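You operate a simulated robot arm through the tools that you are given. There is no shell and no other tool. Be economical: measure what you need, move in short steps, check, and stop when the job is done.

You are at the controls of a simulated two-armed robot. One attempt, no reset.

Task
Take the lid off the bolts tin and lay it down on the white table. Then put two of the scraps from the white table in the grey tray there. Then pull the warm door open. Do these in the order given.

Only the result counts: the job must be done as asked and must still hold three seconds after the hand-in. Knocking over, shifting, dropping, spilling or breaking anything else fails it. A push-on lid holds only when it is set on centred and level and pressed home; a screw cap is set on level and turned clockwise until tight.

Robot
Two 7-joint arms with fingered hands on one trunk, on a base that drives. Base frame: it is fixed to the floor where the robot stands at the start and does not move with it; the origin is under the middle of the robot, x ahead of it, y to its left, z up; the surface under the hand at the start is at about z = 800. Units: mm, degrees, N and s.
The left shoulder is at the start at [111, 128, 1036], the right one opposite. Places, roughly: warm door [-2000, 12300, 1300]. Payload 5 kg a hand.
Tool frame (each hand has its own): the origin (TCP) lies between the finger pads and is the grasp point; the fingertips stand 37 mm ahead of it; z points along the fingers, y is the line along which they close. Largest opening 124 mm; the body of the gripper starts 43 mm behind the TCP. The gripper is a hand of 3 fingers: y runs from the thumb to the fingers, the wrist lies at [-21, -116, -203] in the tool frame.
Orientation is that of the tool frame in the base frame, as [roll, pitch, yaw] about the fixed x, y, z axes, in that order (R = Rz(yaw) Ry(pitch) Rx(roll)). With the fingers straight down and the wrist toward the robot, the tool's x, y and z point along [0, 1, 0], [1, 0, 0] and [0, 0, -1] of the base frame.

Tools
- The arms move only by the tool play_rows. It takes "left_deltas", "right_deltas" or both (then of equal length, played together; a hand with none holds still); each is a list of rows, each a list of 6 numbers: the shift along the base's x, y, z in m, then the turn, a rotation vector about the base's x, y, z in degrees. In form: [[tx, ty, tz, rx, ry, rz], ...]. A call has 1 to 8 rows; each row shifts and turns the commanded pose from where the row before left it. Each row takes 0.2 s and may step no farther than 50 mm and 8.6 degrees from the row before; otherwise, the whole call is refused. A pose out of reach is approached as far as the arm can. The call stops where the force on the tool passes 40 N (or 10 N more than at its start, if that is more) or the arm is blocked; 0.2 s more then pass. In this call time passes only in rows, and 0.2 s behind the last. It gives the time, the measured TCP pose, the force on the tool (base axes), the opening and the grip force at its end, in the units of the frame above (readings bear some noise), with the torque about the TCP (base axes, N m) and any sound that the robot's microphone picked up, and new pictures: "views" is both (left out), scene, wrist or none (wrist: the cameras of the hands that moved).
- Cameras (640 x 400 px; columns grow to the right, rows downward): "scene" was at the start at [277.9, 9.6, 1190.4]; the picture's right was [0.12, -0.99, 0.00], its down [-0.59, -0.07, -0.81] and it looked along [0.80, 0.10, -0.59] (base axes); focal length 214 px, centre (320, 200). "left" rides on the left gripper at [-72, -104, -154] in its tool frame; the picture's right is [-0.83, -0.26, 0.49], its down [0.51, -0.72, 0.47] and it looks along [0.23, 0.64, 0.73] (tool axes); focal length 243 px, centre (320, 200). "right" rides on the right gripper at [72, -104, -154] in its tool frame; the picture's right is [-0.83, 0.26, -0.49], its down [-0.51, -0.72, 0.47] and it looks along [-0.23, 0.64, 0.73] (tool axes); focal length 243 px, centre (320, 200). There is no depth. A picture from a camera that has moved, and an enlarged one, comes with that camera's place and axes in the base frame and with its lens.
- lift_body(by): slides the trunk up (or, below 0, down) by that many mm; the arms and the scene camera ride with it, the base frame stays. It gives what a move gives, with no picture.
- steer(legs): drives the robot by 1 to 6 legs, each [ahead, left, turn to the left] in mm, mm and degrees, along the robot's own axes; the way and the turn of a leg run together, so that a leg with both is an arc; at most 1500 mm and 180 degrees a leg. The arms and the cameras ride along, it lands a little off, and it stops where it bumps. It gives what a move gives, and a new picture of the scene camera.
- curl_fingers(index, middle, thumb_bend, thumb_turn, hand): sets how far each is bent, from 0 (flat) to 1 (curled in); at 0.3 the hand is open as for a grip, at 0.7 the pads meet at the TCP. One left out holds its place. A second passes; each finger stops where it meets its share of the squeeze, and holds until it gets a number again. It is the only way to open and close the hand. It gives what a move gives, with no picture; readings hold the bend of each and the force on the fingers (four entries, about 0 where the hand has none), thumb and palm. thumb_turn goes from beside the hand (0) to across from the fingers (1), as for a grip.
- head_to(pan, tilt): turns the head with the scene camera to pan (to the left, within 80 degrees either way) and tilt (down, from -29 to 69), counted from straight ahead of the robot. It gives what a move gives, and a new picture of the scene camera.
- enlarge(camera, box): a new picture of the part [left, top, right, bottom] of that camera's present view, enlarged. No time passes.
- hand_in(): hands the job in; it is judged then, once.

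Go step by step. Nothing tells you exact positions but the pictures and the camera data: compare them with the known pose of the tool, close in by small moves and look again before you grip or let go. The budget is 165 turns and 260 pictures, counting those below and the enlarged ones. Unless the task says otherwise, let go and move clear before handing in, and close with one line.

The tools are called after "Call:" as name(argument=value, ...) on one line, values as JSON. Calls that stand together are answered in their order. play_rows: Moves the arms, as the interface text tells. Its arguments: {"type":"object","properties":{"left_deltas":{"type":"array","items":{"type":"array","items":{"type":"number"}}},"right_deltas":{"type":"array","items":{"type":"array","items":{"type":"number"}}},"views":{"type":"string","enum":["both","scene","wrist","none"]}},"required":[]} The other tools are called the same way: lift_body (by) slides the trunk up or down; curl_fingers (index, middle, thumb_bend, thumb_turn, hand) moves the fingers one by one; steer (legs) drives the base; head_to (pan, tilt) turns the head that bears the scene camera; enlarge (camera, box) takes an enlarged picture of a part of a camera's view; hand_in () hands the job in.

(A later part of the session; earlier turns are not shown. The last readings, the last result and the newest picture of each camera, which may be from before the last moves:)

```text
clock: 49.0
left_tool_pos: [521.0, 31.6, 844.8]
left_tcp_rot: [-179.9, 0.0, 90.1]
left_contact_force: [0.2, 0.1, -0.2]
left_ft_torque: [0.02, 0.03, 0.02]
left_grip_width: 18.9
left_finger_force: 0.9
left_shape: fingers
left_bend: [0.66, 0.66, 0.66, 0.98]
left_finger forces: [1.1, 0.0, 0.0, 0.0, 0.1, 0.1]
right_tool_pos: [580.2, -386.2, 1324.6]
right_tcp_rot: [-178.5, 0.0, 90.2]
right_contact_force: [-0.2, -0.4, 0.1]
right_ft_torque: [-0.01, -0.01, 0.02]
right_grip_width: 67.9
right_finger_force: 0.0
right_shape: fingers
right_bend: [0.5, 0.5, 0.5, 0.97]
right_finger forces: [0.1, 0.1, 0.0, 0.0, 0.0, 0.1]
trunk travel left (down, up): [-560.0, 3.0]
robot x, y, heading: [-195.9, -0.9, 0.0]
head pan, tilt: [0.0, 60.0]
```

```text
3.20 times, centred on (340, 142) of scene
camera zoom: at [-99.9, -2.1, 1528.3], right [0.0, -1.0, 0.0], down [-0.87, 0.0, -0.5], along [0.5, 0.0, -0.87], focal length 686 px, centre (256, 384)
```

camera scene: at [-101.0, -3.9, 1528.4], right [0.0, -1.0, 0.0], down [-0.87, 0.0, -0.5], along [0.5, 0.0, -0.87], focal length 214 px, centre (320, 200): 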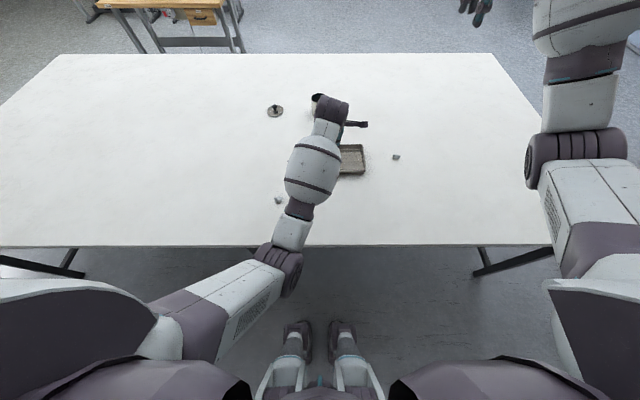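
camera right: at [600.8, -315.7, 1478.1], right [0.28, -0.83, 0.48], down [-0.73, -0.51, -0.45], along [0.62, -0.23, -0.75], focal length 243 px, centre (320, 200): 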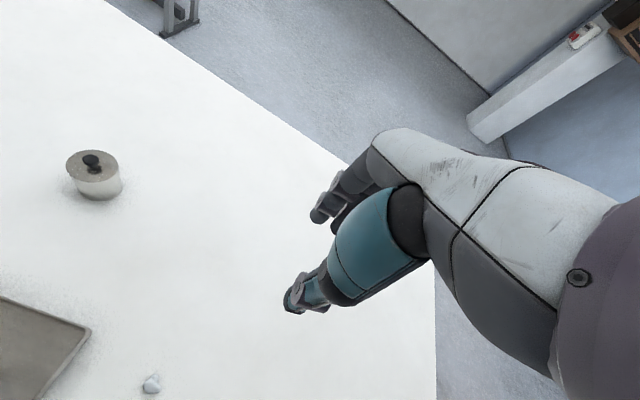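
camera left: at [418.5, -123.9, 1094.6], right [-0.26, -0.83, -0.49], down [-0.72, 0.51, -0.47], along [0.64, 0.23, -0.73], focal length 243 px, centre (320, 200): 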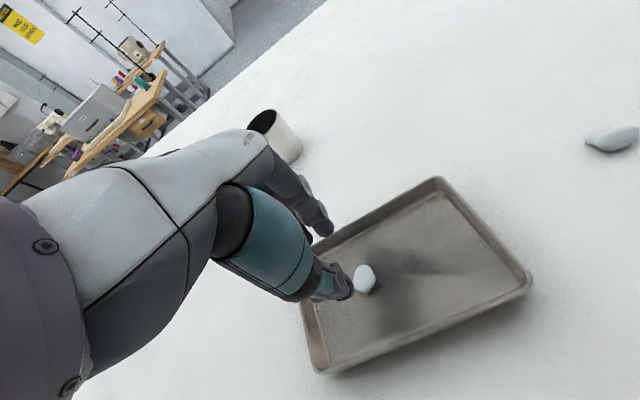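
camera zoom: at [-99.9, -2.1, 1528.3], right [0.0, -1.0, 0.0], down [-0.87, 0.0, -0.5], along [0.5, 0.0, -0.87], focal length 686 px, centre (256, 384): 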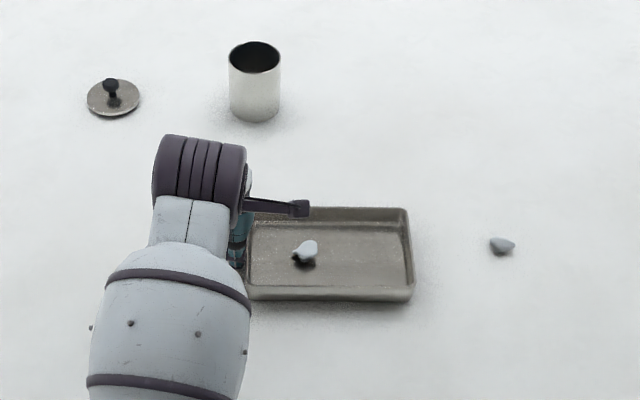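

Call:
play_rows(left_deltas=[[0, -0.004, 0, 0, 0, 0], [0, 0.02, 0, 0, 0, 0], [0, 0.03, 0.01, 0, 0, 0], [0, 0.035, 0.03, 0, 0, 0], [0.01, 0.035, 0.03, 0, 0, 0], [0.01, 0.035, 0.03, 0, 0, 0], [0.01, 0.035, 0.03, 0, 0, 0], [0.01, 0.035, 0.03, 0, 0, 0]], views="none")

Call:
play_rows(right_deltas=[[-0.004, 0.005, -0.045, 0, -0.7, -0.2], [-0.004, 0.005, -0.045, 0, -0.7, 0], [-0.004, 0.005, -0.045, 0, 0, 0], [-0.004, 0.005, -0.045, 0, 0, 0], [-0.004, 0.005, -0.045, 0, 0, 0], [-0.004, 0.005, -0.045, 0, 0, 0], [-0.004, 0.005, -0.045, 0, 0, 0], [-0.004, 0.005, -0.045, 0, 0, 0]])

Call:
enlarge(camera="scene", box=[240, 80, 440, 205])

```text
clock: 50.8
left_tool_pos: [560.7, 250.8, 1006.2]
left_tcp_rot: [-179.9, 0.1, 89.9]
left_contact_force: [-0.2, 0.4, -0.5]
left_ft_torque: [0.01, 0.01, 0.0]
left_grip_width: 18.9
left_finger_force: 0.1
left_shape: fingers
left_bend: [0.66, 0.66, 0.66, 0.98]
left_finger forces: [0.0, 0.0, 0.0, 0.1, 0.0, 0.0]
right_tool_pos: [580.9, -383.8, 1325.5]
right_tcp_rot: [-178.5, 0.0, 90.2]
right_contact_force: [0.7, -0.9, -0.6]
right_ft_torque: [-0.05, 0.02, 0.02]
right_grip_width: 68.0
right_finger_force: 0.2
right_shape: fingers
right_bend: [0.5, 0.5, 0.5, 0.97]
right_finger forces: [0.1, 0.1, 0.1, 0.1, 0.1, 0.0]
trunk travel left (down, up): [-560.0, 3.0]
robot x, y, heading: [-195.0, -2.6, -0.2]
head pan, tilt: [0.0, 60.0]
```

```text
clock: 52.6
left_tool_pos: [560.8, 251.0, 1005.6]
left_tcp_rot: [-179.9, 0.0, 89.9]
left_contact_force: [0.1, -0.1, -0.7]
left_ft_torque: [-0.02, 0.0, -0.02]
left_grip_width: 19.2
left_finger_force: 0.0
left_shape: fingers
left_bend: [0.66, 0.66, 0.66, 0.98]
left_finger forces: [0.0, 0.1, 0.1, 0.0, 0.0, 0.0]
right_tool_pos: [546.9, -345.8, 963.4]
right_tcp_rot: [-179.9, 0.1, 90.0]
right_contact_force: [-0.3, 0.0, -0.2]
right_ft_torque: [0.02, -0.01, -0.03]
right_grip_width: 68.2
right_finger_force: 0.0
right_shape: fingers
right_bend: [0.5, 0.5, 0.5, 0.97]
right_finger forces: [0.0, 0.0, 0.0, 0.1, 0.0, 0.2]
trunk travel left (down, up): [-560.0, 3.0]
robot x, y, heading: [-197.3, 1.3, -0.0]
head pan, tilt: [0.0, 60.0]
camera scene: at [-99.5, -2.1, 1528.2], right [0.0, -1.0, 0.0], down [-0.87, 0.0, -0.5], along [0.5, 0.0, -0.87], focal length 214 px, centre (320, 200)
camera right: at [442.8, -272.6, 1117.1], right [0.26, -0.83, 0.49], down [-0.72, -0.51, -0.47], along [0.64, -0.23, -0.73], focal length 243 px, centre (320, 200)
```

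scene: 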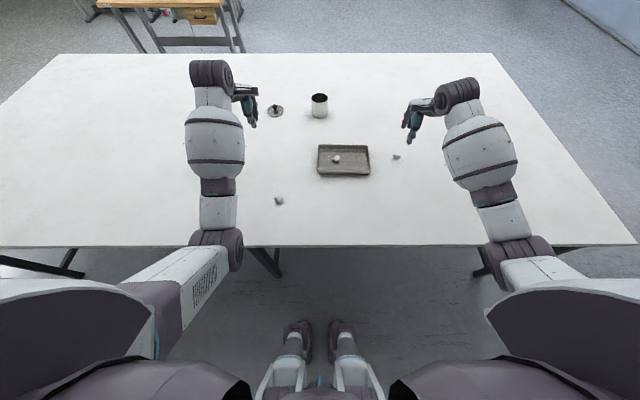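
right: 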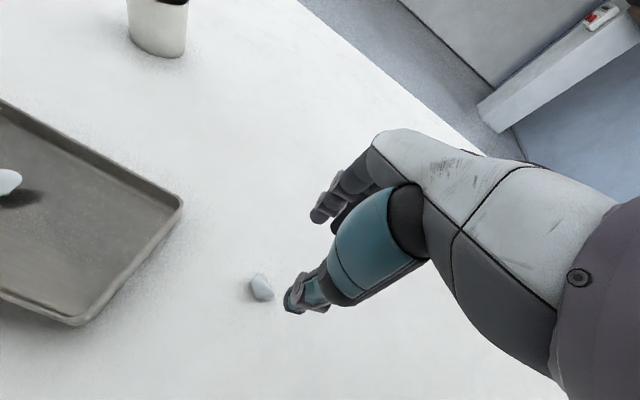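

```text
3.20 times, centred on (340, 142) of scene
camera zoom: at [-99.5, -2.1, 1528.2], right [0.0, -1.0, 0.0], down [-0.87, 0.0, -0.5], along [0.5, 0.0, -0.87], focal length 686 px, centre (256, 384)
```

zoom: 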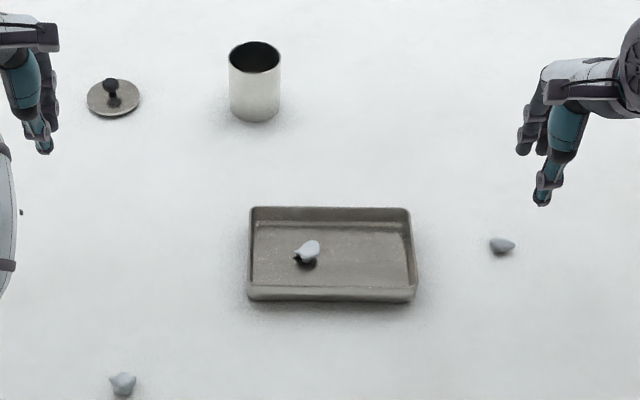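

The tray is back in its original place. Second scrap at about [540, -337]; centre the right hand over it and lower.

Call:
play_rows(right_deltas=[[-0.007, 0.008, -0.03, 0, 0, 0], [0, 0, -0.035, 0, 0, 0], [0, 0, -0.03, 0, 0, 0]], views="none")

Call:
enlarge(camera="right", box=[200, 170, 380, 350])

```text
clock: 53.4
left_tool_pos: [561.4, 249.6, 1006.0]
left_tcp_rot: [-179.9, 0.0, 89.9]
left_contact_force: [-0.2, -0.5, 0.2]
left_ft_torque: [-0.01, -0.01, 0.0]
left_grip_width: 19.2
left_finger_force: 0.0
left_shape: fingers
left_bend: [0.66, 0.66, 0.66, 0.98]
left_finger forces: [0.1, 0.0, 0.0, 0.0, 0.0, 0.0]
right_tool_pos: [539.6, -338.6, 868.7]
right_tcp_rot: [-179.9, 0.1, 89.9]
right_contact_force: [-1.0, -0.2, 0.8]
right_ft_torque: [0.0, -0.01, -0.04]
right_grip_width: 68.3
right_finger_force: 0.0
right_shape: fingers
right_bend: [0.5, 0.5, 0.5, 0.97]
right_finger forces: [0.0, 0.0, 0.0, 0.0, 0.0, 0.0]
trunk travel left (down, up): [-560.0, 3.0]
robot x, y, heading: [-192.4, 2.2, -0.1]
head pan, tilt: [0.0, 60.0]
```

```text
2.22 times, centred on (290, 260) of right
camera zoom: at [434.8, -265.1, 1022.5], right [0.26, -0.83, 0.49], down [-0.72, -0.51, -0.47], along [0.64, -0.23, -0.73], focal length 539 px, centre (387, 67)
```

zoom: 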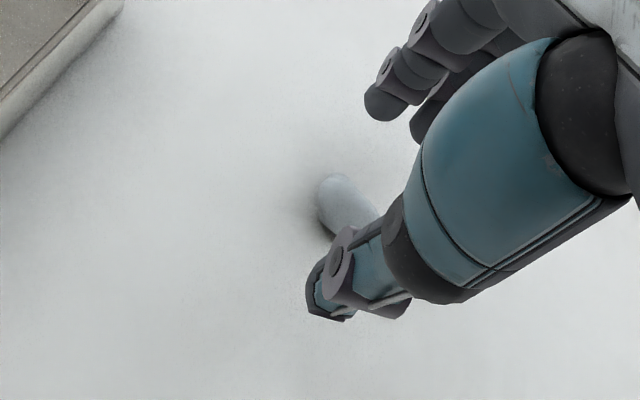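

The scrap lies along y, centre about [537, -342]. Lower and close.

Call:
play_rows(right_deltas=[[-0.003, -0.004, -0.013, 0, 0, 0], [0, 0, -0.011, 0, 0, 0]], views="none")

Call:
curl_fingers(hand="right", index=0.6, middle=0.6, thumb_bend=0.6)

Call:
play_rows(right_deltas=[[0, 0, -0.004, 0, 0, 0]], views="none")

Call:
enlarge(camera="right", box=[200, 170, 380, 350])

```text
clock: 54.0
left_tool_pos: [560.2, 251.1, 1007.1]
left_tcp_rot: [-179.8, 0.0, 90.0]
left_contact_force: [-0.3, -0.8, 0.1]
left_ft_torque: [-0.01, -0.05, 0.0]
left_grip_width: 19.1
left_finger_force: 0.1
left_shape: fingers
left_bend: [0.66, 0.66, 0.66, 0.98]
left_finger forces: [0.1, 0.1, 0.1, 0.0, 0.0, 0.0]
right_tool_pos: [537.5, -341.8, 844.9]
right_tcp_rot: [-179.8, 0.2, 90.1]
right_contact_force: [-0.3, 0.3, 0.7]
right_ft_torque: [-0.01, 0.03, -0.05]
right_grip_width: 68.1
right_finger_force: 0.0
right_shape: fingers
right_bend: [0.5, 0.5, 0.5, 0.97]
right_finger forces: [0.0, 0.1, 0.0, 0.1, 0.0, 0.0]
trunk travel left (down, up): [-560.0, 3.0]
robot x, y, heading: [-195.6, -1.8, 0.2]
head pan, tilt: [0.0, 60.0]
```

```text
clock: 55.0
left_tool_pos: [561.9, 250.5, 1006.3]
left_tcp_rot: [-179.9, 0.0, 89.9]
left_contact_force: [0.1, 0.6, -1.0]
left_ft_torque: [0.01, 0.01, 0.01]
left_grip_width: 18.9
left_finger_force: 0.1
left_shape: fingers
left_bend: [0.66, 0.66, 0.66, 0.98]
left_finger forces: [0.0, 0.0, 0.0, 0.1, 0.0, 0.1]
right_tool_pos: [539.3, -342.3, 846.2]
right_tcp_rot: [-179.9, 0.1, 90.0]
right_contact_force: [0.3, -1.0, 0.1]
right_ft_torque: [0.03, -0.03, 0.0]
right_grip_width: 37.4
right_finger_force: 0.1
right_shape: fingers
right_bend: [0.6, 0.6, 0.6, 0.97]
right_finger forces: [0.0, 0.1, 0.0, 0.1, 0.0, 0.1]
trunk travel left (down, up): [-560.0, 3.0]
robot x, y, heading: [-196.3, -0.6, -0.0]
head pan, tilt: [0.0, 60.0]
```

```text
clock: 55.4
left_tool_pos: [560.6, 251.2, 1006.9]
left_tcp_rot: [-180.0, 0.0, 89.8]
left_contact_force: [-0.5, -0.2, -0.2]
left_ft_torque: [0.01, -0.02, 0.01]
left_grip_width: 19.0
left_finger_force: 0.0
left_shape: fingers
left_bend: [0.66, 0.66, 0.66, 0.98]
left_finger forces: [0.0, 0.0, 0.0, 0.1, 0.1, 0.0]
right_tool_pos: [538.3, -341.2, 842.8]
right_tcp_rot: [-179.9, 0.1, 90.1]
right_contact_force: [0.3, 0.0, 1.6]
right_ft_torque: [0.01, -0.02, -0.03]
right_grip_width: 37.7
right_finger_force: 0.3
right_shape: fingers
right_bend: [0.6, 0.6, 0.6, 0.97]
right_finger forces: [0.0, 0.9, 0.1, 0.0, 0.0, 0.1]
trunk travel left (down, up): [-560.0, 3.0]
robot x, y, heading: [-196.6, 0.0, 0.0]
head pan, tilt: [0.0, 60.0]
```

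```text
2.22 times, centred on (290, 260) of right
camera zoom: at [434.6, -268.6, 995.8], right [0.26, -0.83, 0.49], down [-0.72, -0.51, -0.47], along [0.64, -0.23, -0.73], focal length 539 px, centre (387, 67)
```

zoom: 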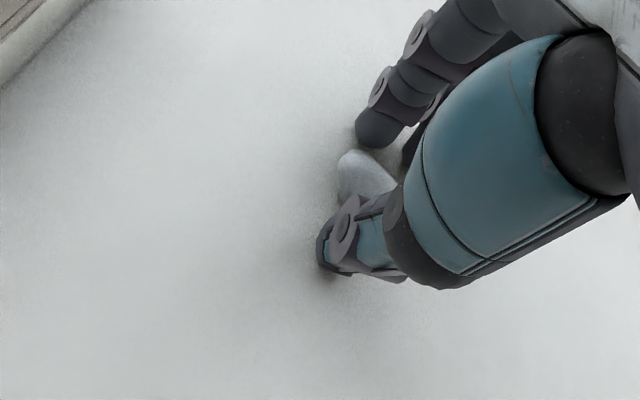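

Scrap sits between thumb and fingers. Squeeze, then lift.

Call:
curl_fingers(hand="right", index=0.78, middle=0.78, thumb_bend=0.78)

Call:
play_rows(right_deltas=[[0, 0, 0.015, 0, 0, 0], [0, 0, 0.03, 0, 0, 0], [0, 0, 0.04, 0, 0, 0]], views="wrist")

```text
clock: 56.4
left_tool_pos: [561.2, 251.5, 1007.5]
left_tcp_rot: [-179.9, 0.0, 89.9]
left_contact_force: [-0.6, 0.6, 0.8]
left_ft_torque: [0.0, 0.0, 0.02]
left_grip_width: 19.1
left_finger_force: 0.0
left_shape: fingers
left_bend: [0.66, 0.66, 0.66, 0.98]
left_finger forces: [0.0, 0.1, 0.1, 0.0, 0.0, 0.1]
right_tool_pos: [537.2, -342.5, 842.3]
right_tcp_rot: [-179.8, 0.1, 90.1]
right_contact_force: [0.4, -0.3, 0.9]
right_ft_torque: [-0.03, 0.0, 0.0]
right_grip_width: 22.7
right_finger_force: 14.0
right_shape: fingers
right_bend: [0.56, 0.78, 0.71, 0.97]
right_finger forces: [14.2, 0.0, 0.1, 0.1, 14.3, 0.0]
trunk travel left (down, up): [-560.0, 3.0]
robot x, y, heading: [-201.0, -2.1, 0.1]
head pan, tilt: [0.0, 60.0]
```

```text
clock: 57.2
left_tool_pos: [560.5, 250.9, 1007.6]
left_tcp_rot: [180.0, 0.1, 90.0]
left_contact_force: [-0.2, 0.5, 0.0]
left_ft_torque: [-0.02, -0.02, 0.01]
left_grip_width: 19.2
left_finger_force: 0.1
left_shape: fingers
left_bend: [0.66, 0.66, 0.66, 0.98]
left_finger forces: [0.1, 0.1, 0.1, 0.0, 0.0, 0.0]
right_tool_pos: [538.4, -342.9, 925.5]
right_tcp_rot: [-179.9, 0.2, 90.0]
right_contact_force: [-0.3, -0.2, 0.0]
right_ft_torque: [-0.04, 0.01, -0.03]
right_grip_width: 22.8
right_finger_force: 13.9
right_shape: fingers
right_bend: [0.56, 0.78, 0.71, 0.97]
right_finger forces: [14.3, 0.0, 0.0, 0.0, 14.3, 0.0]
trunk travel left (down, up): [-560.0, 3.0]
robot x, y, heading: [-198.0, -3.3, -0.2]
head pan, tilt: [0.0, 60.0]
camera right: at [434.0, -269.9, 1079.8], right [0.26, -0.83, 0.49], down [-0.72, -0.51, -0.47], along [0.64, -0.23, -0.73], focal length 243 px, centre (320, 200)
```

right: 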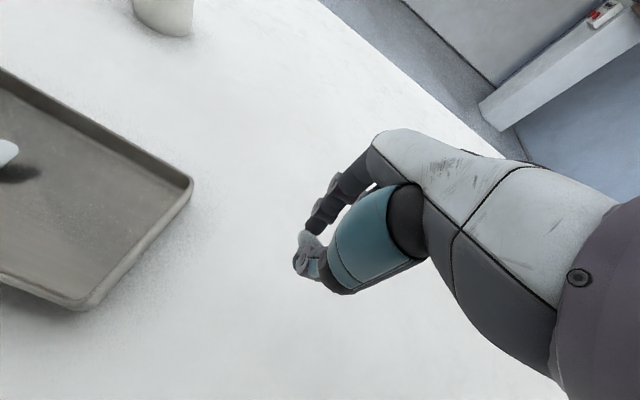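

Scrap held. Carry smoothly over the tray's right half.

Call:
play_rows(right_deltas=[[-0.003, 0.025, 0, 0, 0, 0], [-0.003, 0.03, 0, 0, 0, 0], [-0.003, 0.035, 0, 0, 0, 0], [-0.003, 0.035, 0, 0, 0, 0], [-0.003, 0.03, 0, 0, 0, 0], [-0.003, 0.025, 0, 0, 0, 0], [0, 0.015, -0.015, 0, 0, 0], [0, 0, -0.03, 0, 0, 0]], views="wrist")

```text
clock: 59.0
left_tool_pos: [560.9, 251.0, 1006.6]
left_tcp_rot: [-179.8, -0.1, 89.9]
left_contact_force: [0.4, -0.6, -0.9]
left_ft_torque: [0.02, -0.01, -0.02]
left_grip_width: 19.3
left_finger_force: 0.1
left_shape: fingers
left_bend: [0.66, 0.66, 0.66, 0.98]
left_finger forces: [0.0, 0.0, 0.0, 0.0, 0.0, 0.1]
right_tool_pos: [519.2, -147.0, 880.1]
right_tcp_rot: [-179.9, 0.0, 90.1]
right_contact_force: [0.6, 0.7, 0.6]
right_ft_torque: [-0.01, 0.0, -0.01]
right_grip_width: 22.8
right_finger_force: 14.1
right_shape: fingers
right_bend: [0.56, 0.78, 0.71, 0.97]
right_finger forces: [14.3, 0.0, 0.0, 0.1, 14.2, 0.0]
trunk travel left (down, up): [-560.0, 3.0]
robot x, y, heading: [-195.5, 2.3, 0.0]
head pan, tilt: [0.0, 60.0]
camera right: at [415.6, -74.3, 1033.8], right [0.26, -0.83, 0.49], down [-0.72, -0.51, -0.47], along [0.64, -0.23, -0.73], focal length 243 px, centre (320, 200)
```

right: 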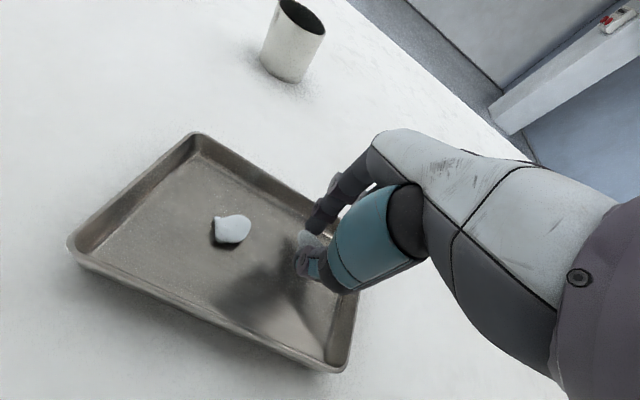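

Call:
play_rows(right_deltas=[[0, 0.012, -0.015, 0, 0, 0], [0, 0, -0.014, 0, 0, 0]], views="none")

Call:
curl_fingers(hand="right", index=0.5, middle=0.6, thumb_bend=0.58)

Call:
play_rows(right_deltas=[[0, 0, 0.02, 0, 0, 0], [0, 0, 0.04, 0, 0, 0], [0, 0, 0.045, 0, 0, 0], [0, 0, 0.045, 0, 0, 0]], views="wrist")

```text
clock: 59.6
left_tool_pos: [560.7, 250.8, 1006.2]
left_tcp_rot: [-180.0, 0.0, 89.9]
left_contact_force: [1.3, -0.2, 0.7]
left_ft_torque: [0.02, 0.0, -0.02]
left_grip_width: 19.4
left_finger_force: 0.0
left_shape: fingers
left_bend: [0.66, 0.66, 0.66, 0.98]
left_finger forces: [0.1, 0.0, 0.0, 0.0, 0.1, 0.0]
right_tool_pos: [521.1, -135.7, 852.1]
right_tcp_rot: [-179.9, 0.1, 90.0]
right_contact_force: [-0.5, 0.0, 0.1]
right_ft_torque: [0.06, 0.0, -0.05]
right_grip_width: 22.7
right_finger_force: 14.4
right_shape: fingers
right_bend: [0.56, 0.78, 0.71, 0.97]
right_finger forces: [14.2, 0.1, 0.0, 0.0, 14.3, 0.0]
trunk travel left (down, up): [-560.0, 3.0]
robot x, y, heading: [-195.2, -2.6, 0.0]
head pan, tilt: [0.0, 60.0]
```

```text
clock: 60.6
left_tool_pos: [561.4, 250.7, 1006.7]
left_tcp_rot: [-179.9, 0.0, 89.9]
left_contact_force: [0.7, 1.1, 0.2]
left_ft_torque: [-0.04, -0.01, -0.01]
left_grip_width: 18.8
left_finger_force: 0.0
left_shape: fingers
left_bend: [0.66, 0.66, 0.66, 0.98]
left_finger forces: [0.0, 0.1, 0.1, 0.0, 0.1, 0.0]
right_tool_pos: [520.9, -134.8, 851.0]
right_tcp_rot: [-179.9, 0.1, 90.0]
right_contact_force: [-0.6, -0.5, 0.2]
right_ft_torque: [0.01, 0.02, 0.01]
right_grip_width: 56.6
right_finger_force: 0.1
right_shape: fingers
right_bend: [0.5, 0.6, 0.57, 0.97]
right_finger forces: [0.1, 0.1, 0.1, 0.0, 0.1, 0.0]
trunk travel left (down, up): [-560.0, 3.0]
robot x, y, heading: [-197.1, -1.6, 0.1]
head pan, tilt: [0.0, 60.0]
```

```text
clock: 61.6
left_tool_pos: [560.4, 251.9, 1007.9]
left_tcp_rot: [-179.9, 0.0, 90.0]
left_contact_force: [1.1, -0.1, 0.6]
left_ft_torque: [-0.01, -0.03, 0.04]
left_grip_width: 19.1
left_finger_force: 0.1
left_shape: fingers
left_bend: [0.66, 0.66, 0.66, 0.98]
left_finger forces: [0.0, 0.0, 0.1, 0.0, 0.0, 0.1]
right_tool_pos: [520.3, -135.4, 1002.7]
right_tcp_rot: [-179.9, 0.1, 90.1]
right_contact_force: [0.2, 0.2, 0.9]
right_ft_torque: [0.04, -0.03, 0.0]
right_grip_width: 56.3
right_finger_force: 0.0
right_shape: fingers
right_bend: [0.5, 0.6, 0.57, 0.97]
right_finger forces: [0.1, 0.0, 0.0, 0.1, 0.1, 0.0]
trunk travel left (down, up): [-560.0, 3.0]
robot x, y, heading: [-197.5, -2.4, 0.0]
head pan, tilt: [0.0, 60.0]
camera right: at [414.5, -62.5, 1155.5], right [0.26, -0.83, 0.49], down [-0.72, -0.51, -0.47], along [0.64, -0.23, -0.73], focal length 243 px, centre (320, 200)
```

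right: 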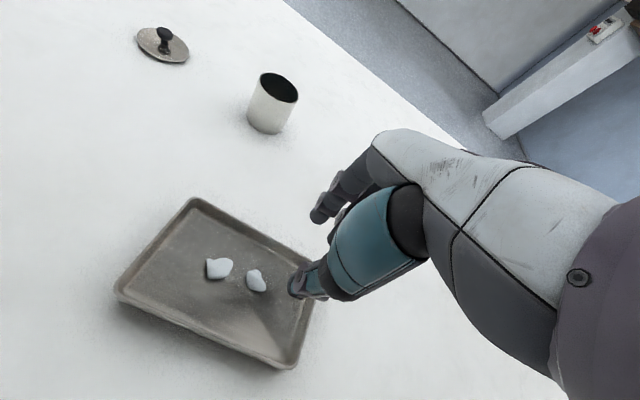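

Both scraps are in the tray, and the lid and tin are fine. Next I'll raise the hands, back away from the table and look around toward the warm door (to the left, ~12 m).

Call:
play_rows(left_deltas=[[0, 0, 0.04, 0, 0, 0], [0, 0, 0.04, 0, 0, 0], [0, 0, 0.04, 0, 0, 0]], right_deltas=[[0, -0.02, 0.04, 0, 0, 0], [0, -0.03, 0.03, 0, 0, 0], [0, -0.03, 0.03, 0, 0, 0]], views="none")

Call:
steer(legs=[[-500, 0, 0]])

Call:
head_to(pan=75, tilt=10)

```text
clock: 62.4
left_tool_pos: [560.1, 249.8, 1126.5]
left_tcp_rot: [-180.0, -0.1, 89.9]
left_contact_force: [-0.7, -0.2, -0.3]
left_ft_torque: [0.02, 0.01, 0.01]
left_grip_width: 19.3
left_finger_force: 0.0
left_shape: fingers
left_bend: [0.66, 0.66, 0.66, 0.98]
left_finger forces: [0.0, 0.0, 0.0, 0.0, 0.1, 0.1]
right_tool_pos: [520.0, -215.2, 1103.3]
right_tcp_rot: [-179.8, 0.0, 90.0]
right_contact_force: [-0.2, -0.7, -0.2]
right_ft_torque: [0.01, 0.0, 0.05]
right_grip_width: 56.4
right_finger_force: 0.0
right_shape: fingers
right_bend: [0.5, 0.6, 0.57, 0.97]
right_finger forces: [0.0, 0.1, 0.0, 0.0, 0.0, 0.0]
trunk travel left (down, up): [-560.0, 3.0]
robot x, y, heading: [-196.0, 3.0, -0.0]
head pan, tilt: [0.0, 60.0]
```

```text
clock: 65.3
left_tool_pos: [63.6, 247.8, 1124.9]
left_tcp_rot: [-179.8, 0.0, 89.6]
left_contact_force: [-0.7, -0.4, 0.0]
left_ft_torque: [-0.03, -0.03, -0.01]
left_grip_width: 19.1
left_finger_force: 0.1
left_shape: fingers
left_bend: [0.66, 0.66, 0.66, 0.98]
left_finger forces: [0.0, 0.0, 0.0, 0.1, 0.0, 0.0]
right_tool_pos: [22.3, -216.7, 1101.3]
right_tcp_rot: [-179.8, 0.1, 89.7]
right_contact_force: [0.0, -0.1, -1.1]
right_ft_torque: [0.0, -0.02, -0.01]
right_grip_width: 56.4
right_finger_force: 0.0
right_shape: fingers
right_bend: [0.5, 0.6, 0.57, 0.97]
right_finger forces: [0.0, 0.0, 0.0, 0.1, 0.0, 0.1]
trunk travel left (down, up): [-560.0, 3.0]
robot x, y, heading: [-694.2, 2.1, -0.5]
head pan, tilt: [0.0, 60.0]
camera scene: at [-597.9, -0.8, 1528.1], right [-0.01, -1.0, 0.0], down [-0.87, 0.01, -0.5], along [0.5, 0.0, -0.87], focal length 214 px, centre (320, 200)
```

scene: 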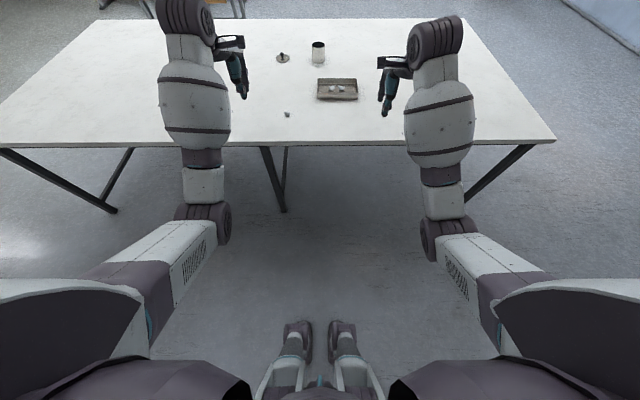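

```text
clock: 66.8
left_tool_pos: [62.5, 248.1, 1124.7]
left_tcp_rot: [-179.8, 0.0, 89.6]
left_contact_force: [0.5, -0.8, -0.4]
left_ft_torque: [0.0, 0.01, 0.0]
left_grip_width: 18.7
left_finger_force: 0.0
left_shape: fingers
left_bend: [0.66, 0.66, 0.66, 0.98]
left_finger forces: [0.0, 0.0, 0.0, 0.0, 0.0, 0.0]
right_tool_pos: [21.1, -217.9, 1101.7]
right_tcp_rot: [-180.0, 0.1, 89.8]
right_contact_force: [-0.4, -0.3, 0.0]
right_ft_torque: [0.01, 0.01, -0.05]
right_grip_width: 56.5
right_finger_force: 0.1
right_shape: fingers
right_bend: [0.5, 0.6, 0.57, 0.97]
right_finger forces: [0.0, 0.0, 0.0, 0.0, 0.0, 0.1]
trunk travel left (down, up): [-560.0, 3.0]
robot x, y, heading: [-694.7, 1.2, -0.3]
head pan, tilt: [75.0, 10.0]
camera scene: at [-641.3, 89.3, 1602.7], right [0.96, -0.27, 0.0], down [-0.05, -0.17, -0.98], along [0.26, 0.95, -0.17], focal length 214 px, centre (320, 200)
```

scene: 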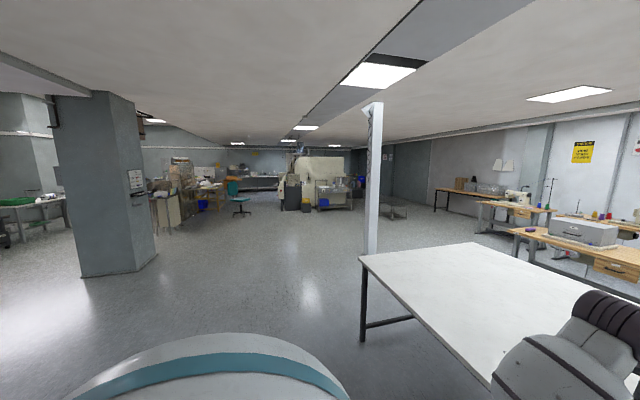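

The door should appear around column 233, row 168 here. Zoom in.

Call:
enlarge(camera="scene", box=[140, 130, 300, 230])

Call:
enlarge(camera="scene", box=[260, 120, 420, 220])

```text
4.00 times, centred on (220, 180) of scene
camera zoom: at [-641.3, 89.3, 1602.7], right [0.96, -0.27, 0.0], down [-0.05, -0.17, -0.98], along [0.26, 0.95, -0.17], focal length 858 px, centre (720, 280)
```

zoom: 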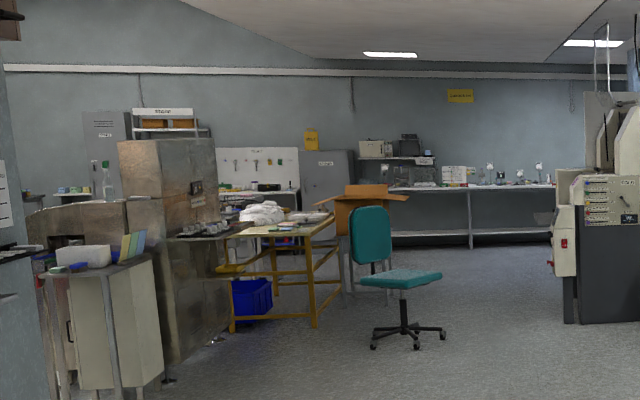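

```text
4.00 times, centred on (340, 170) of scene
camera zoom: at [-641.3, 89.3, 1602.7], right [0.96, -0.27, 0.0], down [-0.05, -0.17, -0.98], along [0.26, 0.95, -0.17], focal length 858 px, centre (240, 320)
```

zoom: 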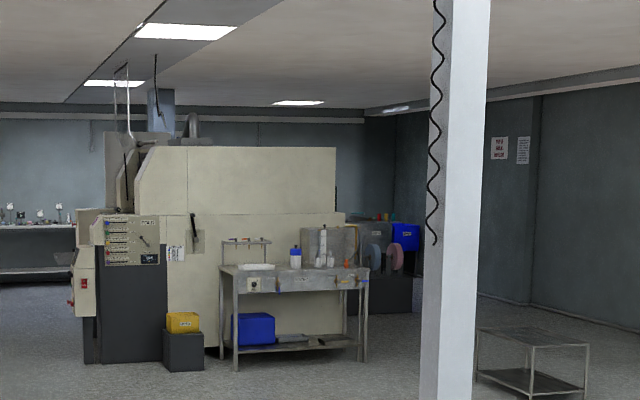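

The warm door should be the oven-like box on the back bench near z 1300. I'll turn left and drive down the clear lane at x ≈ -600, between the chair and the big machine.

Call:
head_to(pan=0, tilt=12)

Call:
steer(legs=[[0, 0, 90], [1500, -50, 0], [1500, -50, 0], [1500, 0, 0]])

```text
clock: 68.3
left_tool_pos: [61.2, 248.6, 1124.1]
left_tcp_rot: [-179.9, -0.1, 89.6]
left_contact_force: [0.3, 0.5, 1.0]
left_ft_torque: [0.03, 0.01, 0.0]
left_grip_width: 19.2
left_finger_force: 0.1
left_shape: fingers
left_bend: [0.66, 0.66, 0.66, 0.98]
left_finger forces: [0.0, 0.0, 0.0, 0.0, 0.0, 0.1]
right_tool_pos: [20.2, -216.6, 1101.5]
right_tcp_rot: [-179.9, 0.1, 89.7]
right_contact_force: [-0.8, 0.2, -0.8]
right_ft_torque: [0.03, -0.03, -0.03]
right_grip_width: 56.4
right_finger_force: 0.1
right_shape: fingers
right_bend: [0.5, 0.6, 0.57, 0.97]
right_finger forces: [0.0, 0.1, 0.1, 0.0, 0.0, 0.1]
trunk travel left (down, up): [-560.0, 3.0]
robot x, y, heading: [-692.2, -0.4, -0.4]
head pan, tilt: [0.0, 12.0]
camera scene: at [-572.7, -0.9, 1599.5], right [-0.01, -1.0, 0.0], down [-0.21, 0.0, -0.98], along [0.98, -0.01, -0.21], focal length 214 px, centre (320, 200)
```

scene: 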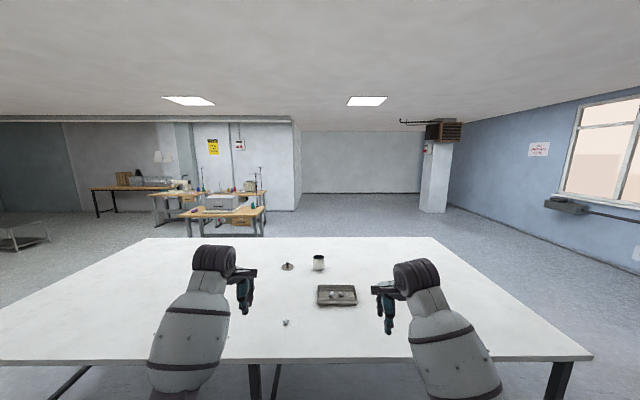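

```text
refused: leg 2 is longer than a leg can be; nothing moved
```

Call:
steer(legs=[[0, 0, 90.3], [1450, -50, 0], [1450, -40, 0], [1450, 0, 0]])

```text
clock: 93.2
left_tool_pos: [-919.0, 5158.0, 1126.1]
left_tcp_rot: [-179.9, 0.0, -178.7]
left_contact_force: [0.8, -1.1, 0.2]
left_ft_torque: [0.01, -0.01, -0.01]
left_grip_width: 18.9
left_finger_force: 0.0
left_shape: fingers
left_bend: [0.66, 0.66, 0.66, 0.98]
left_finger forces: [0.0, 0.0, 0.1, 0.0, 0.0, 0.1]
right_tool_pos: [-453.1, 5131.1, 1101.9]
right_tcp_rot: [-179.9, 0.1, -178.6]
right_contact_force: [0.5, 0.4, 0.0]
right_ft_torque: [-0.01, 0.03, 0.01]
right_grip_width: 56.6
right_finger_force: 0.1
right_shape: fingers
right_bend: [0.5, 0.6, 0.57, 0.97]
right_finger forces: [0.0, 0.1, 0.1, 0.1, 0.0, 0.1]
trunk travel left (down, up): [-560.0, 3.0]
robot x, y, heading: [-653.2, 4409.4, 91.2]
head pan, tilt: [0.0, 12.0]
camera scene: at [-653.9, 4532.1, 1599.5], right [1.0, 0.02, 0.0], down [0.01, -0.21, -0.98], along [-0.02, 0.98, -0.21], focal length 214 px, centre (320, 200)
```

scene: 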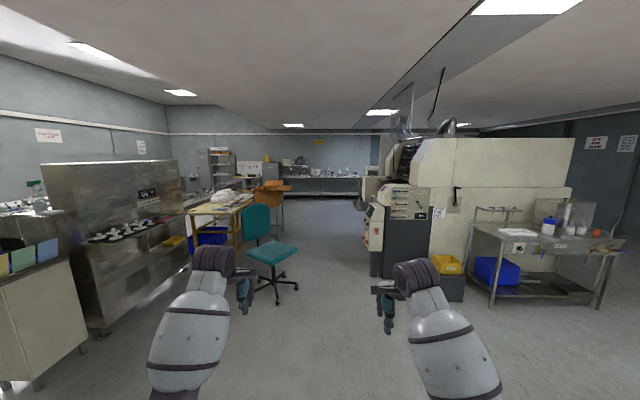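

Clear lane ahead. Continue with a small shift right to pass midway between chair and machine.

Call:
steer(legs=[[1400, -170, -1.2], [1450, 0, 0], [1450, 0, 0]])

```text
clock: 113.8
left_tool_pos: [-879.0, 9443.0, 1125.6]
left_tcp_rot: [-179.9, 0.0, -177.8]
left_contact_force: [-0.1, -0.3, -0.3]
left_ft_torque: [0.01, 0.01, 0.02]
left_grip_width: 19.3
left_finger_force: 0.1
left_shape: fingers
left_bend: [0.66, 0.66, 0.66, 0.98]
left_finger forces: [0.0, 0.0, 0.0, 0.0, 0.1, 0.0]
right_tool_pos: [-411.5, 9423.1, 1101.9]
right_tcp_rot: [-179.9, 0.1, -177.8]
right_contact_force: [0.6, -0.1, 0.2]
right_ft_torque: [-0.02, -0.02, 0.03]
right_grip_width: 56.7
right_finger_force: 0.1
right_shape: fingers
right_bend: [0.5, 0.6, 0.57, 0.97]
right_finger forces: [0.1, 0.0, 0.1, 0.1, 0.1, 0.0]
trunk travel left (down, up): [-560.0, 3.0]
robot x, y, heading: [-595.8, 8698.3, 92.4]
head pan, tilt: [0.0, 12.0]
camera scene: at [-603.3, 8821.5, 1599.6], right [1.0, 0.04, 0.0], down [0.01, -0.21, -0.98], along [-0.04, 0.98, -0.21], focal length 214 px, centre (320, 200)
```

scene: 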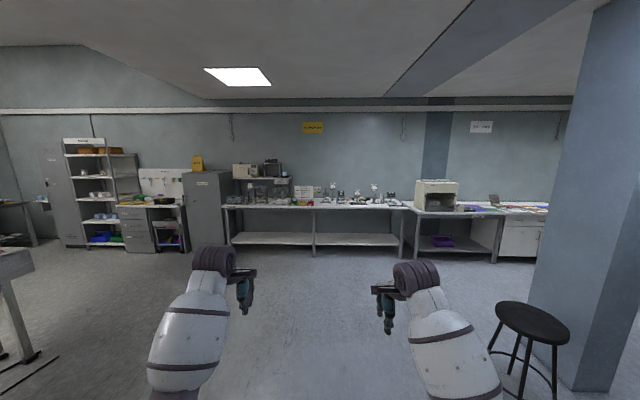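

The door target projects onto the box on the shelf at about (245, 172). Zoom in on it.

Call:
enlarge(camera="scene", box=[215, 140, 315, 215])

```text
5.33 times, centred on (265, 178) of scene
camera zoom: at [-603.3, 8821.5, 1599.6], right [1.0, 0.04, 0.0], down [0.01, -0.21, -0.98], along [-0.04, 0.98, -0.21], focal length 1144 px, centre (613, 320)
```

zoom: 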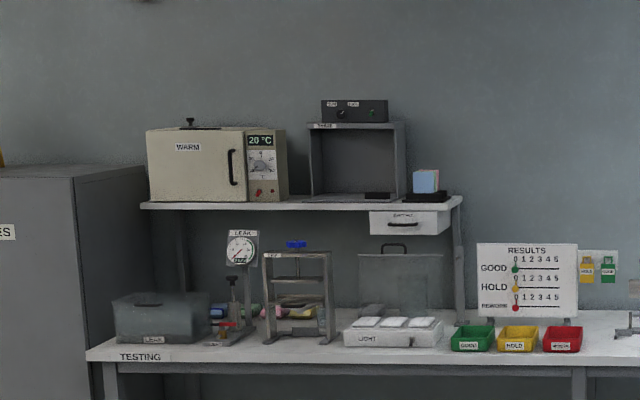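

The box marked "WARM" has a vertical handle on its right side, hinged left. I'll drive forward, then strafe left to face it.

Call:
steer(legs=[[1400, 0, -2.4], [550, 0, 0], [0, 1350, 0]])

```text
clock: 135.2
left_tool_pos: [-2195.1, 11426.3, 1125.2]
left_tcp_rot: [-179.9, 0.0, 178.3]
left_contact_force: [-0.4, -0.1, -0.7]
left_ft_torque: [0.01, 0.01, -0.06]
left_grip_width: 19.2
left_finger_force: 0.0
left_shape: fingers
left_bend: [0.66, 0.66, 0.66, 0.98]
left_finger forces: [0.0, 0.1, 0.0, 0.1, 0.0, 0.0]
right_tool_pos: [-1732.0, 11374.7, 1102.9]
right_tcp_rot: [-179.8, 0.2, 178.5]
right_contact_force: [0.0, -0.1, 0.3]
right_ft_torque: [0.0, -0.02, 0.0]
right_grip_width: 56.5
right_finger_force: 0.1
right_shape: fingers
right_bend: [0.5, 0.6, 0.57, 0.97]
right_finger forces: [0.1, 0.0, 0.0, 0.0, 0.1, 0.0]
trunk travel left (down, up): [-560.0, 3.0]
robot x, y, heading: [-1965.5, 10663.5, 88.4]
head pan, tilt: [0.0, 12.0]
camera scene: at [-1963.1, 10787.9, 1599.5], right [1.0, -0.03, 0.0], down [-0.01, -0.21, -0.98], along [0.03, 0.98, -0.21], focal length 214 px, centre (320, 200)
```

scene: 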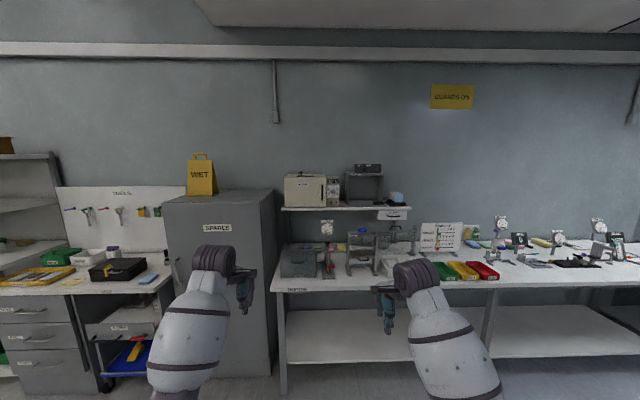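

Call:
enlarge(camera="scene", box=[260, 150, 420, 300])

```text
2.67 times, centred on (340, 225) of scene
camera zoom: at [-1963.1, 10787.9, 1599.5], right [1.0, -0.03, 0.0], down [-0.01, -0.21, -0.98], along [0.03, 0.98, -0.21], focal length 572 px, centre (267, 133)
```

zoom: 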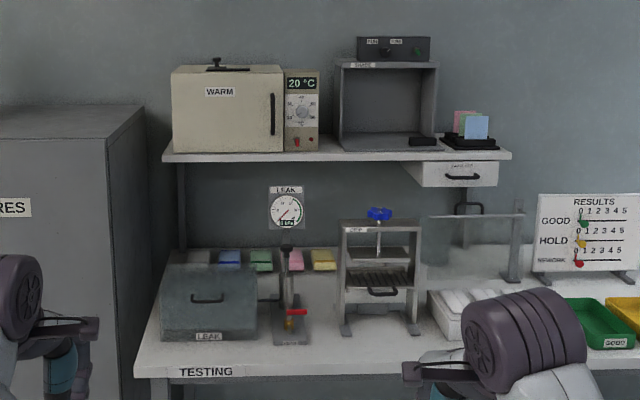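

Triangulating, the handle bar is at about [-1904, 12265, 1281–1383], the shelf edge near y 12255. Before driving closer I'll raise both hands and rotate the right hand so its fingers close sideways.

Call:
play_rows(right_deltas=[[0, 0, 0.03, 0, 0, 8.4], [0, 0, 0.03, 0, 0, 8.4], [0, 0, 0.03, 0, 0, 8.4], [0, 0, 0.03, 0, 0, 8.4], [0, 0, 0.03, 0, 0, 8.4], [0, 0, 0.03, 0, 0, 8.4], [0, 0, 0.03, 0, 0, 8.4], [0, 0, 0.03, 0, 0, 8.4]], left_deltas=[[-0.015, -0.01, 0.035, 0, 0, 0], [-0.015, -0.01, 0.035, 0, 0, 0], [-0.015, -0.01, 0.035, 0, 0, 0], [-0.015, -0.01, 0.035, 0, 0, 0], [-0.015, -0.01, 0.035, 0, 0, 0], [-0.015, -0.01, 0.035, 0, 0, 0], [-0.015, -0.01, 0.035, 0, 0, 0], [-0.015, -0.01, 0.035, 0, 0, 0]], views="none")

Call:
play_rows(right_deltas=[[0, 0, 0.01, 0, 0, 8.4], [0, 0, 0.01, 0, 0, 8.4], [0, 0, 0.01, 0, 0, 5], [0, 0, 0, 8.4, 0, 0], [0, 0, 0, 8.4, 0, 0], [0, 0, 0, 8.4, 0, 0], [0, 0, 0, 8.4, 0, 0], [0, 0, 0, 8.4, 0, 0]], views="both")

```text
clock: 137.0
left_tool_pos: [-2317.6, 11344.0, 1406.3]
left_tcp_rot: [-179.9, 0.0, 178.4]
left_contact_force: [-0.8, -0.3, -0.2]
left_ft_torque: [0.03, -0.06, -0.02]
left_grip_width: 18.8
left_finger_force: 0.1
left_shape: fingers
left_bend: [0.66, 0.66, 0.66, 0.98]
left_finger forces: [0.0, 0.1, 0.0, 0.0, 0.1, 0.1]
right_tool_pos: [-1734.5, 11373.2, 1342.9]
right_tcp_rot: [-179.7, 0.2, -114.2]
right_contact_force: [-0.3, -0.5, -0.4]
right_ft_torque: [0.03, -0.01, -0.03]
right_grip_width: 56.5
right_finger_force: 0.0
right_shape: fingers
right_bend: [0.5, 0.6, 0.57, 0.97]
right_finger forces: [0.0, 0.0, 0.0, 0.0, 0.0, 0.1]
trunk travel left (down, up): [-560.0, 3.0]
robot x, y, heading: [-1963.0, 10667.9, 88.5]
head pan, tilt: [0.0, 12.0]
```

```text
clock: 138.8
left_tool_pos: [-2314.0, 11344.2, 1406.7]
left_tcp_rot: [-179.9, -0.2, 178.4]
left_contact_force: [0.1, -0.4, 0.0]
left_ft_torque: [0.01, -0.01, 0.01]
left_grip_width: 19.2
left_finger_force: 0.1
left_shape: fingers
left_bend: [0.66, 0.66, 0.66, 0.98]
left_finger forces: [0.0, 0.1, 0.0, 0.1, 0.1, 0.0]
right_tool_pos: [-1731.5, 11373.6, 1372.0]
right_tcp_rot: [177.9, 42.2, -93.5]
right_contact_force: [-0.6, -0.5, 0.4]
right_ft_torque: [-0.01, -0.01, -0.04]
right_grip_width: 56.5
right_finger_force: 0.0
right_shape: fingers
right_bend: [0.5, 0.6, 0.57, 0.97]
right_finger forces: [0.1, 0.0, 0.0, 0.0, 0.1, 0.0]
trunk travel left (down, up): [-560.0, 3.0]
robot x, y, heading: [-1962.2, 10664.4, 88.5]
head pan, tilt: [0.0, 12.0]
camera scene: at [-1962.2, 10786.8, 1599.6], right [1.0, -0.03, 0.0], down [-0.01, -0.21, -0.98], along [0.03, 0.98, -0.21], focal length 214 px, centre (320, 200)
camera right: at [-1630.8, 11213.5, 1433.7], right [-0.23, 0.29, 0.93], down [0.74, 0.67, -0.03], along [-0.63, 0.68, -0.37], focal length 243 px, centre (320, 200)
```

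scene: 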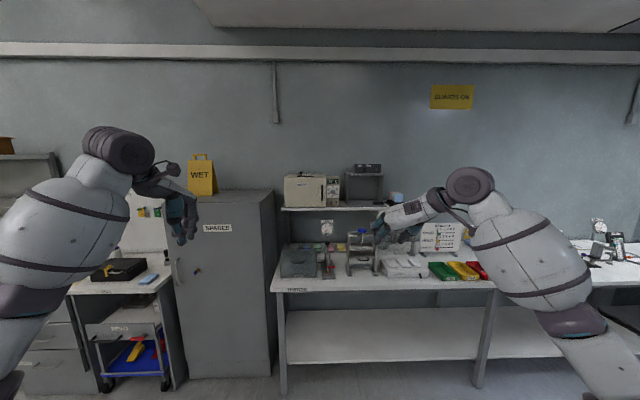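
right: 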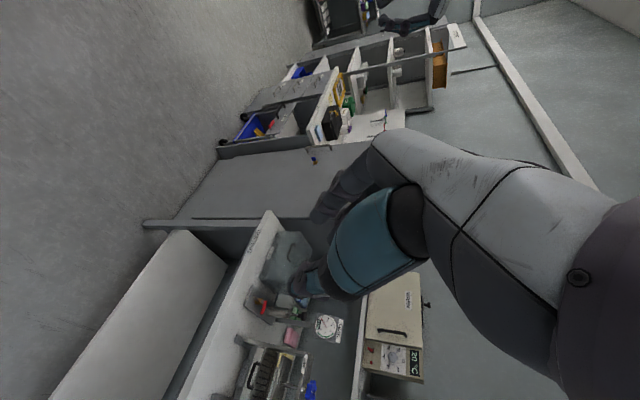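

The right hand has the right attitude, and its camera also puts the handle at x ≈ -1902. Pull the left hand back a bit and drive closer.

Call:
play_rows(left_deltas=[[0.01, -0.035, 0.01, 0, 0, 0], [0.01, -0.035, 0.01, 0, 0, 0], [0.01, -0.035, 0.01, 0, 0, 0], [0, -0.03, 0, 0, 0, 0]], views="none")

Call:
steer(legs=[[685, 0, 1.5]])

Call:
enlarge(camera="right", box=[0, 0, 640, 400])

```text
clock: 139.8
left_tool_pos: [-2285.3, 11209.8, 1435.1]
left_tcp_rot: [-179.9, 0.1, 178.4]
left_contact_force: [0.1, -0.3, -0.4]
left_ft_torque: [0.03, 0.0, 0.01]
left_grip_width: 19.2
left_finger_force: 0.3
left_shape: fingers
left_bend: [0.66, 0.66, 0.66, 0.98]
left_finger forces: [0.0, 0.0, 0.0, 0.0, 0.0, 0.0]
right_tool_pos: [-1732.4, 11373.6, 1372.2]
right_tcp_rot: [177.8, 42.2, -93.5]
right_contact_force: [-0.2, 0.2, 0.8]
right_ft_torque: [0.04, -0.03, -0.04]
right_grip_width: 56.7
right_finger_force: 0.0
right_shape: fingers
right_bend: [0.5, 0.6, 0.57, 0.97]
right_finger forces: [0.0, 0.0, 0.0, 0.0, 0.0, 0.0]
trunk travel left (down, up): [-560.0, 3.0]
robot x, y, heading: [-1965.8, 10663.2, 88.7]
head pan, tilt: [0.0, 12.0]
```

```text
clock: 143.5
left_tool_pos: [-2300.3, 11867.6, 1435.9]
left_tcp_rot: [-180.0, 0.1, -179.3]
left_contact_force: [0.4, 0.0, 0.4]
left_ft_torque: [0.02, 0.01, 0.01]
left_grip_width: 19.0
left_finger_force: 0.1
left_shape: fingers
left_bend: [0.66, 0.66, 0.66, 0.98]
left_finger forces: [0.0, 0.0, 0.1, 0.1, 0.0, 0.0]
right_tool_pos: [-1755.0, 12052.2, 1372.3]
right_tcp_rot: [177.9, 42.1, -91.2]
right_contact_force: [-0.1, 0.1, 0.5]
right_ft_torque: [-0.01, 0.04, 0.04]
right_grip_width: 56.6
right_finger_force: 0.1
right_shape: fingers
right_bend: [0.5, 0.6, 0.57, 0.97]
right_finger forces: [0.0, 0.0, 0.0, 0.0, 0.0, 0.1]
trunk travel left (down, up): [-560.0, 3.0]
robot x, y, heading: [-1964.6, 11335.6, 90.6]
head pan, tilt: [0.0, 12.0]
camera scene: at [-1963.0, 11456.3, 1599.8], right [1.0, 0.01, 0.0], down [0.0, -0.21, -0.98], along [-0.01, 0.98, -0.21], focal length 214 px, centre (320, 200)
```

scene: 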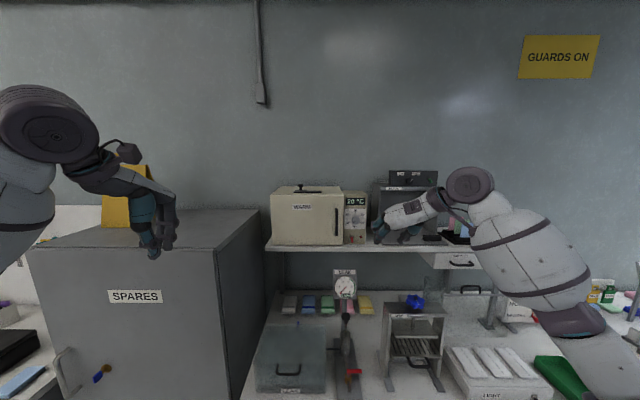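

```text
1.00 times, centred on (320, 200) of right (not enlarged: the box is as wide or as high as the picture)
camera zoom: at [-1648.5, 11895.9, 1434.8], right [-0.24, 0.28, 0.93], down [0.72, 0.7, -0.03], along [-0.65, 0.66, -0.37], focal length 243 px, centre (320, 200)
```

zoom: 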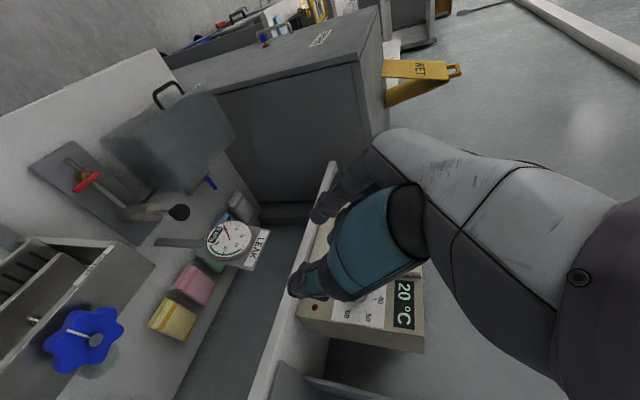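

Call:
enlarge(camera="scene", box=[255, 165, 415, 265])

```text
4.00 times, centred on (335, 215) of scene
camera zoom: at [-1963.0, 11456.3, 1599.8], right [1.0, 0.01, 0.0], down [0.0, -0.21, -0.98], along [-0.01, 0.98, -0.21], focal length 858 px, centre (260, 140)
```

zoom: 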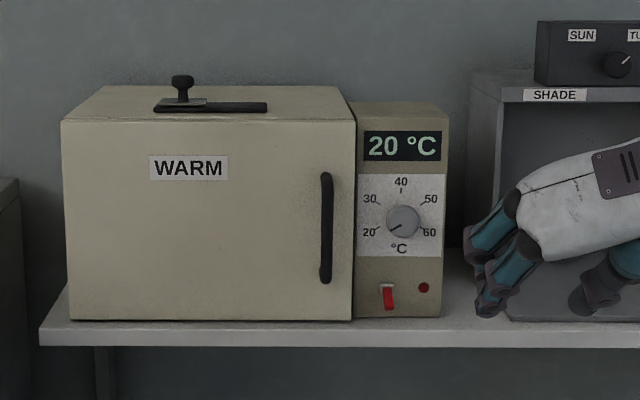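

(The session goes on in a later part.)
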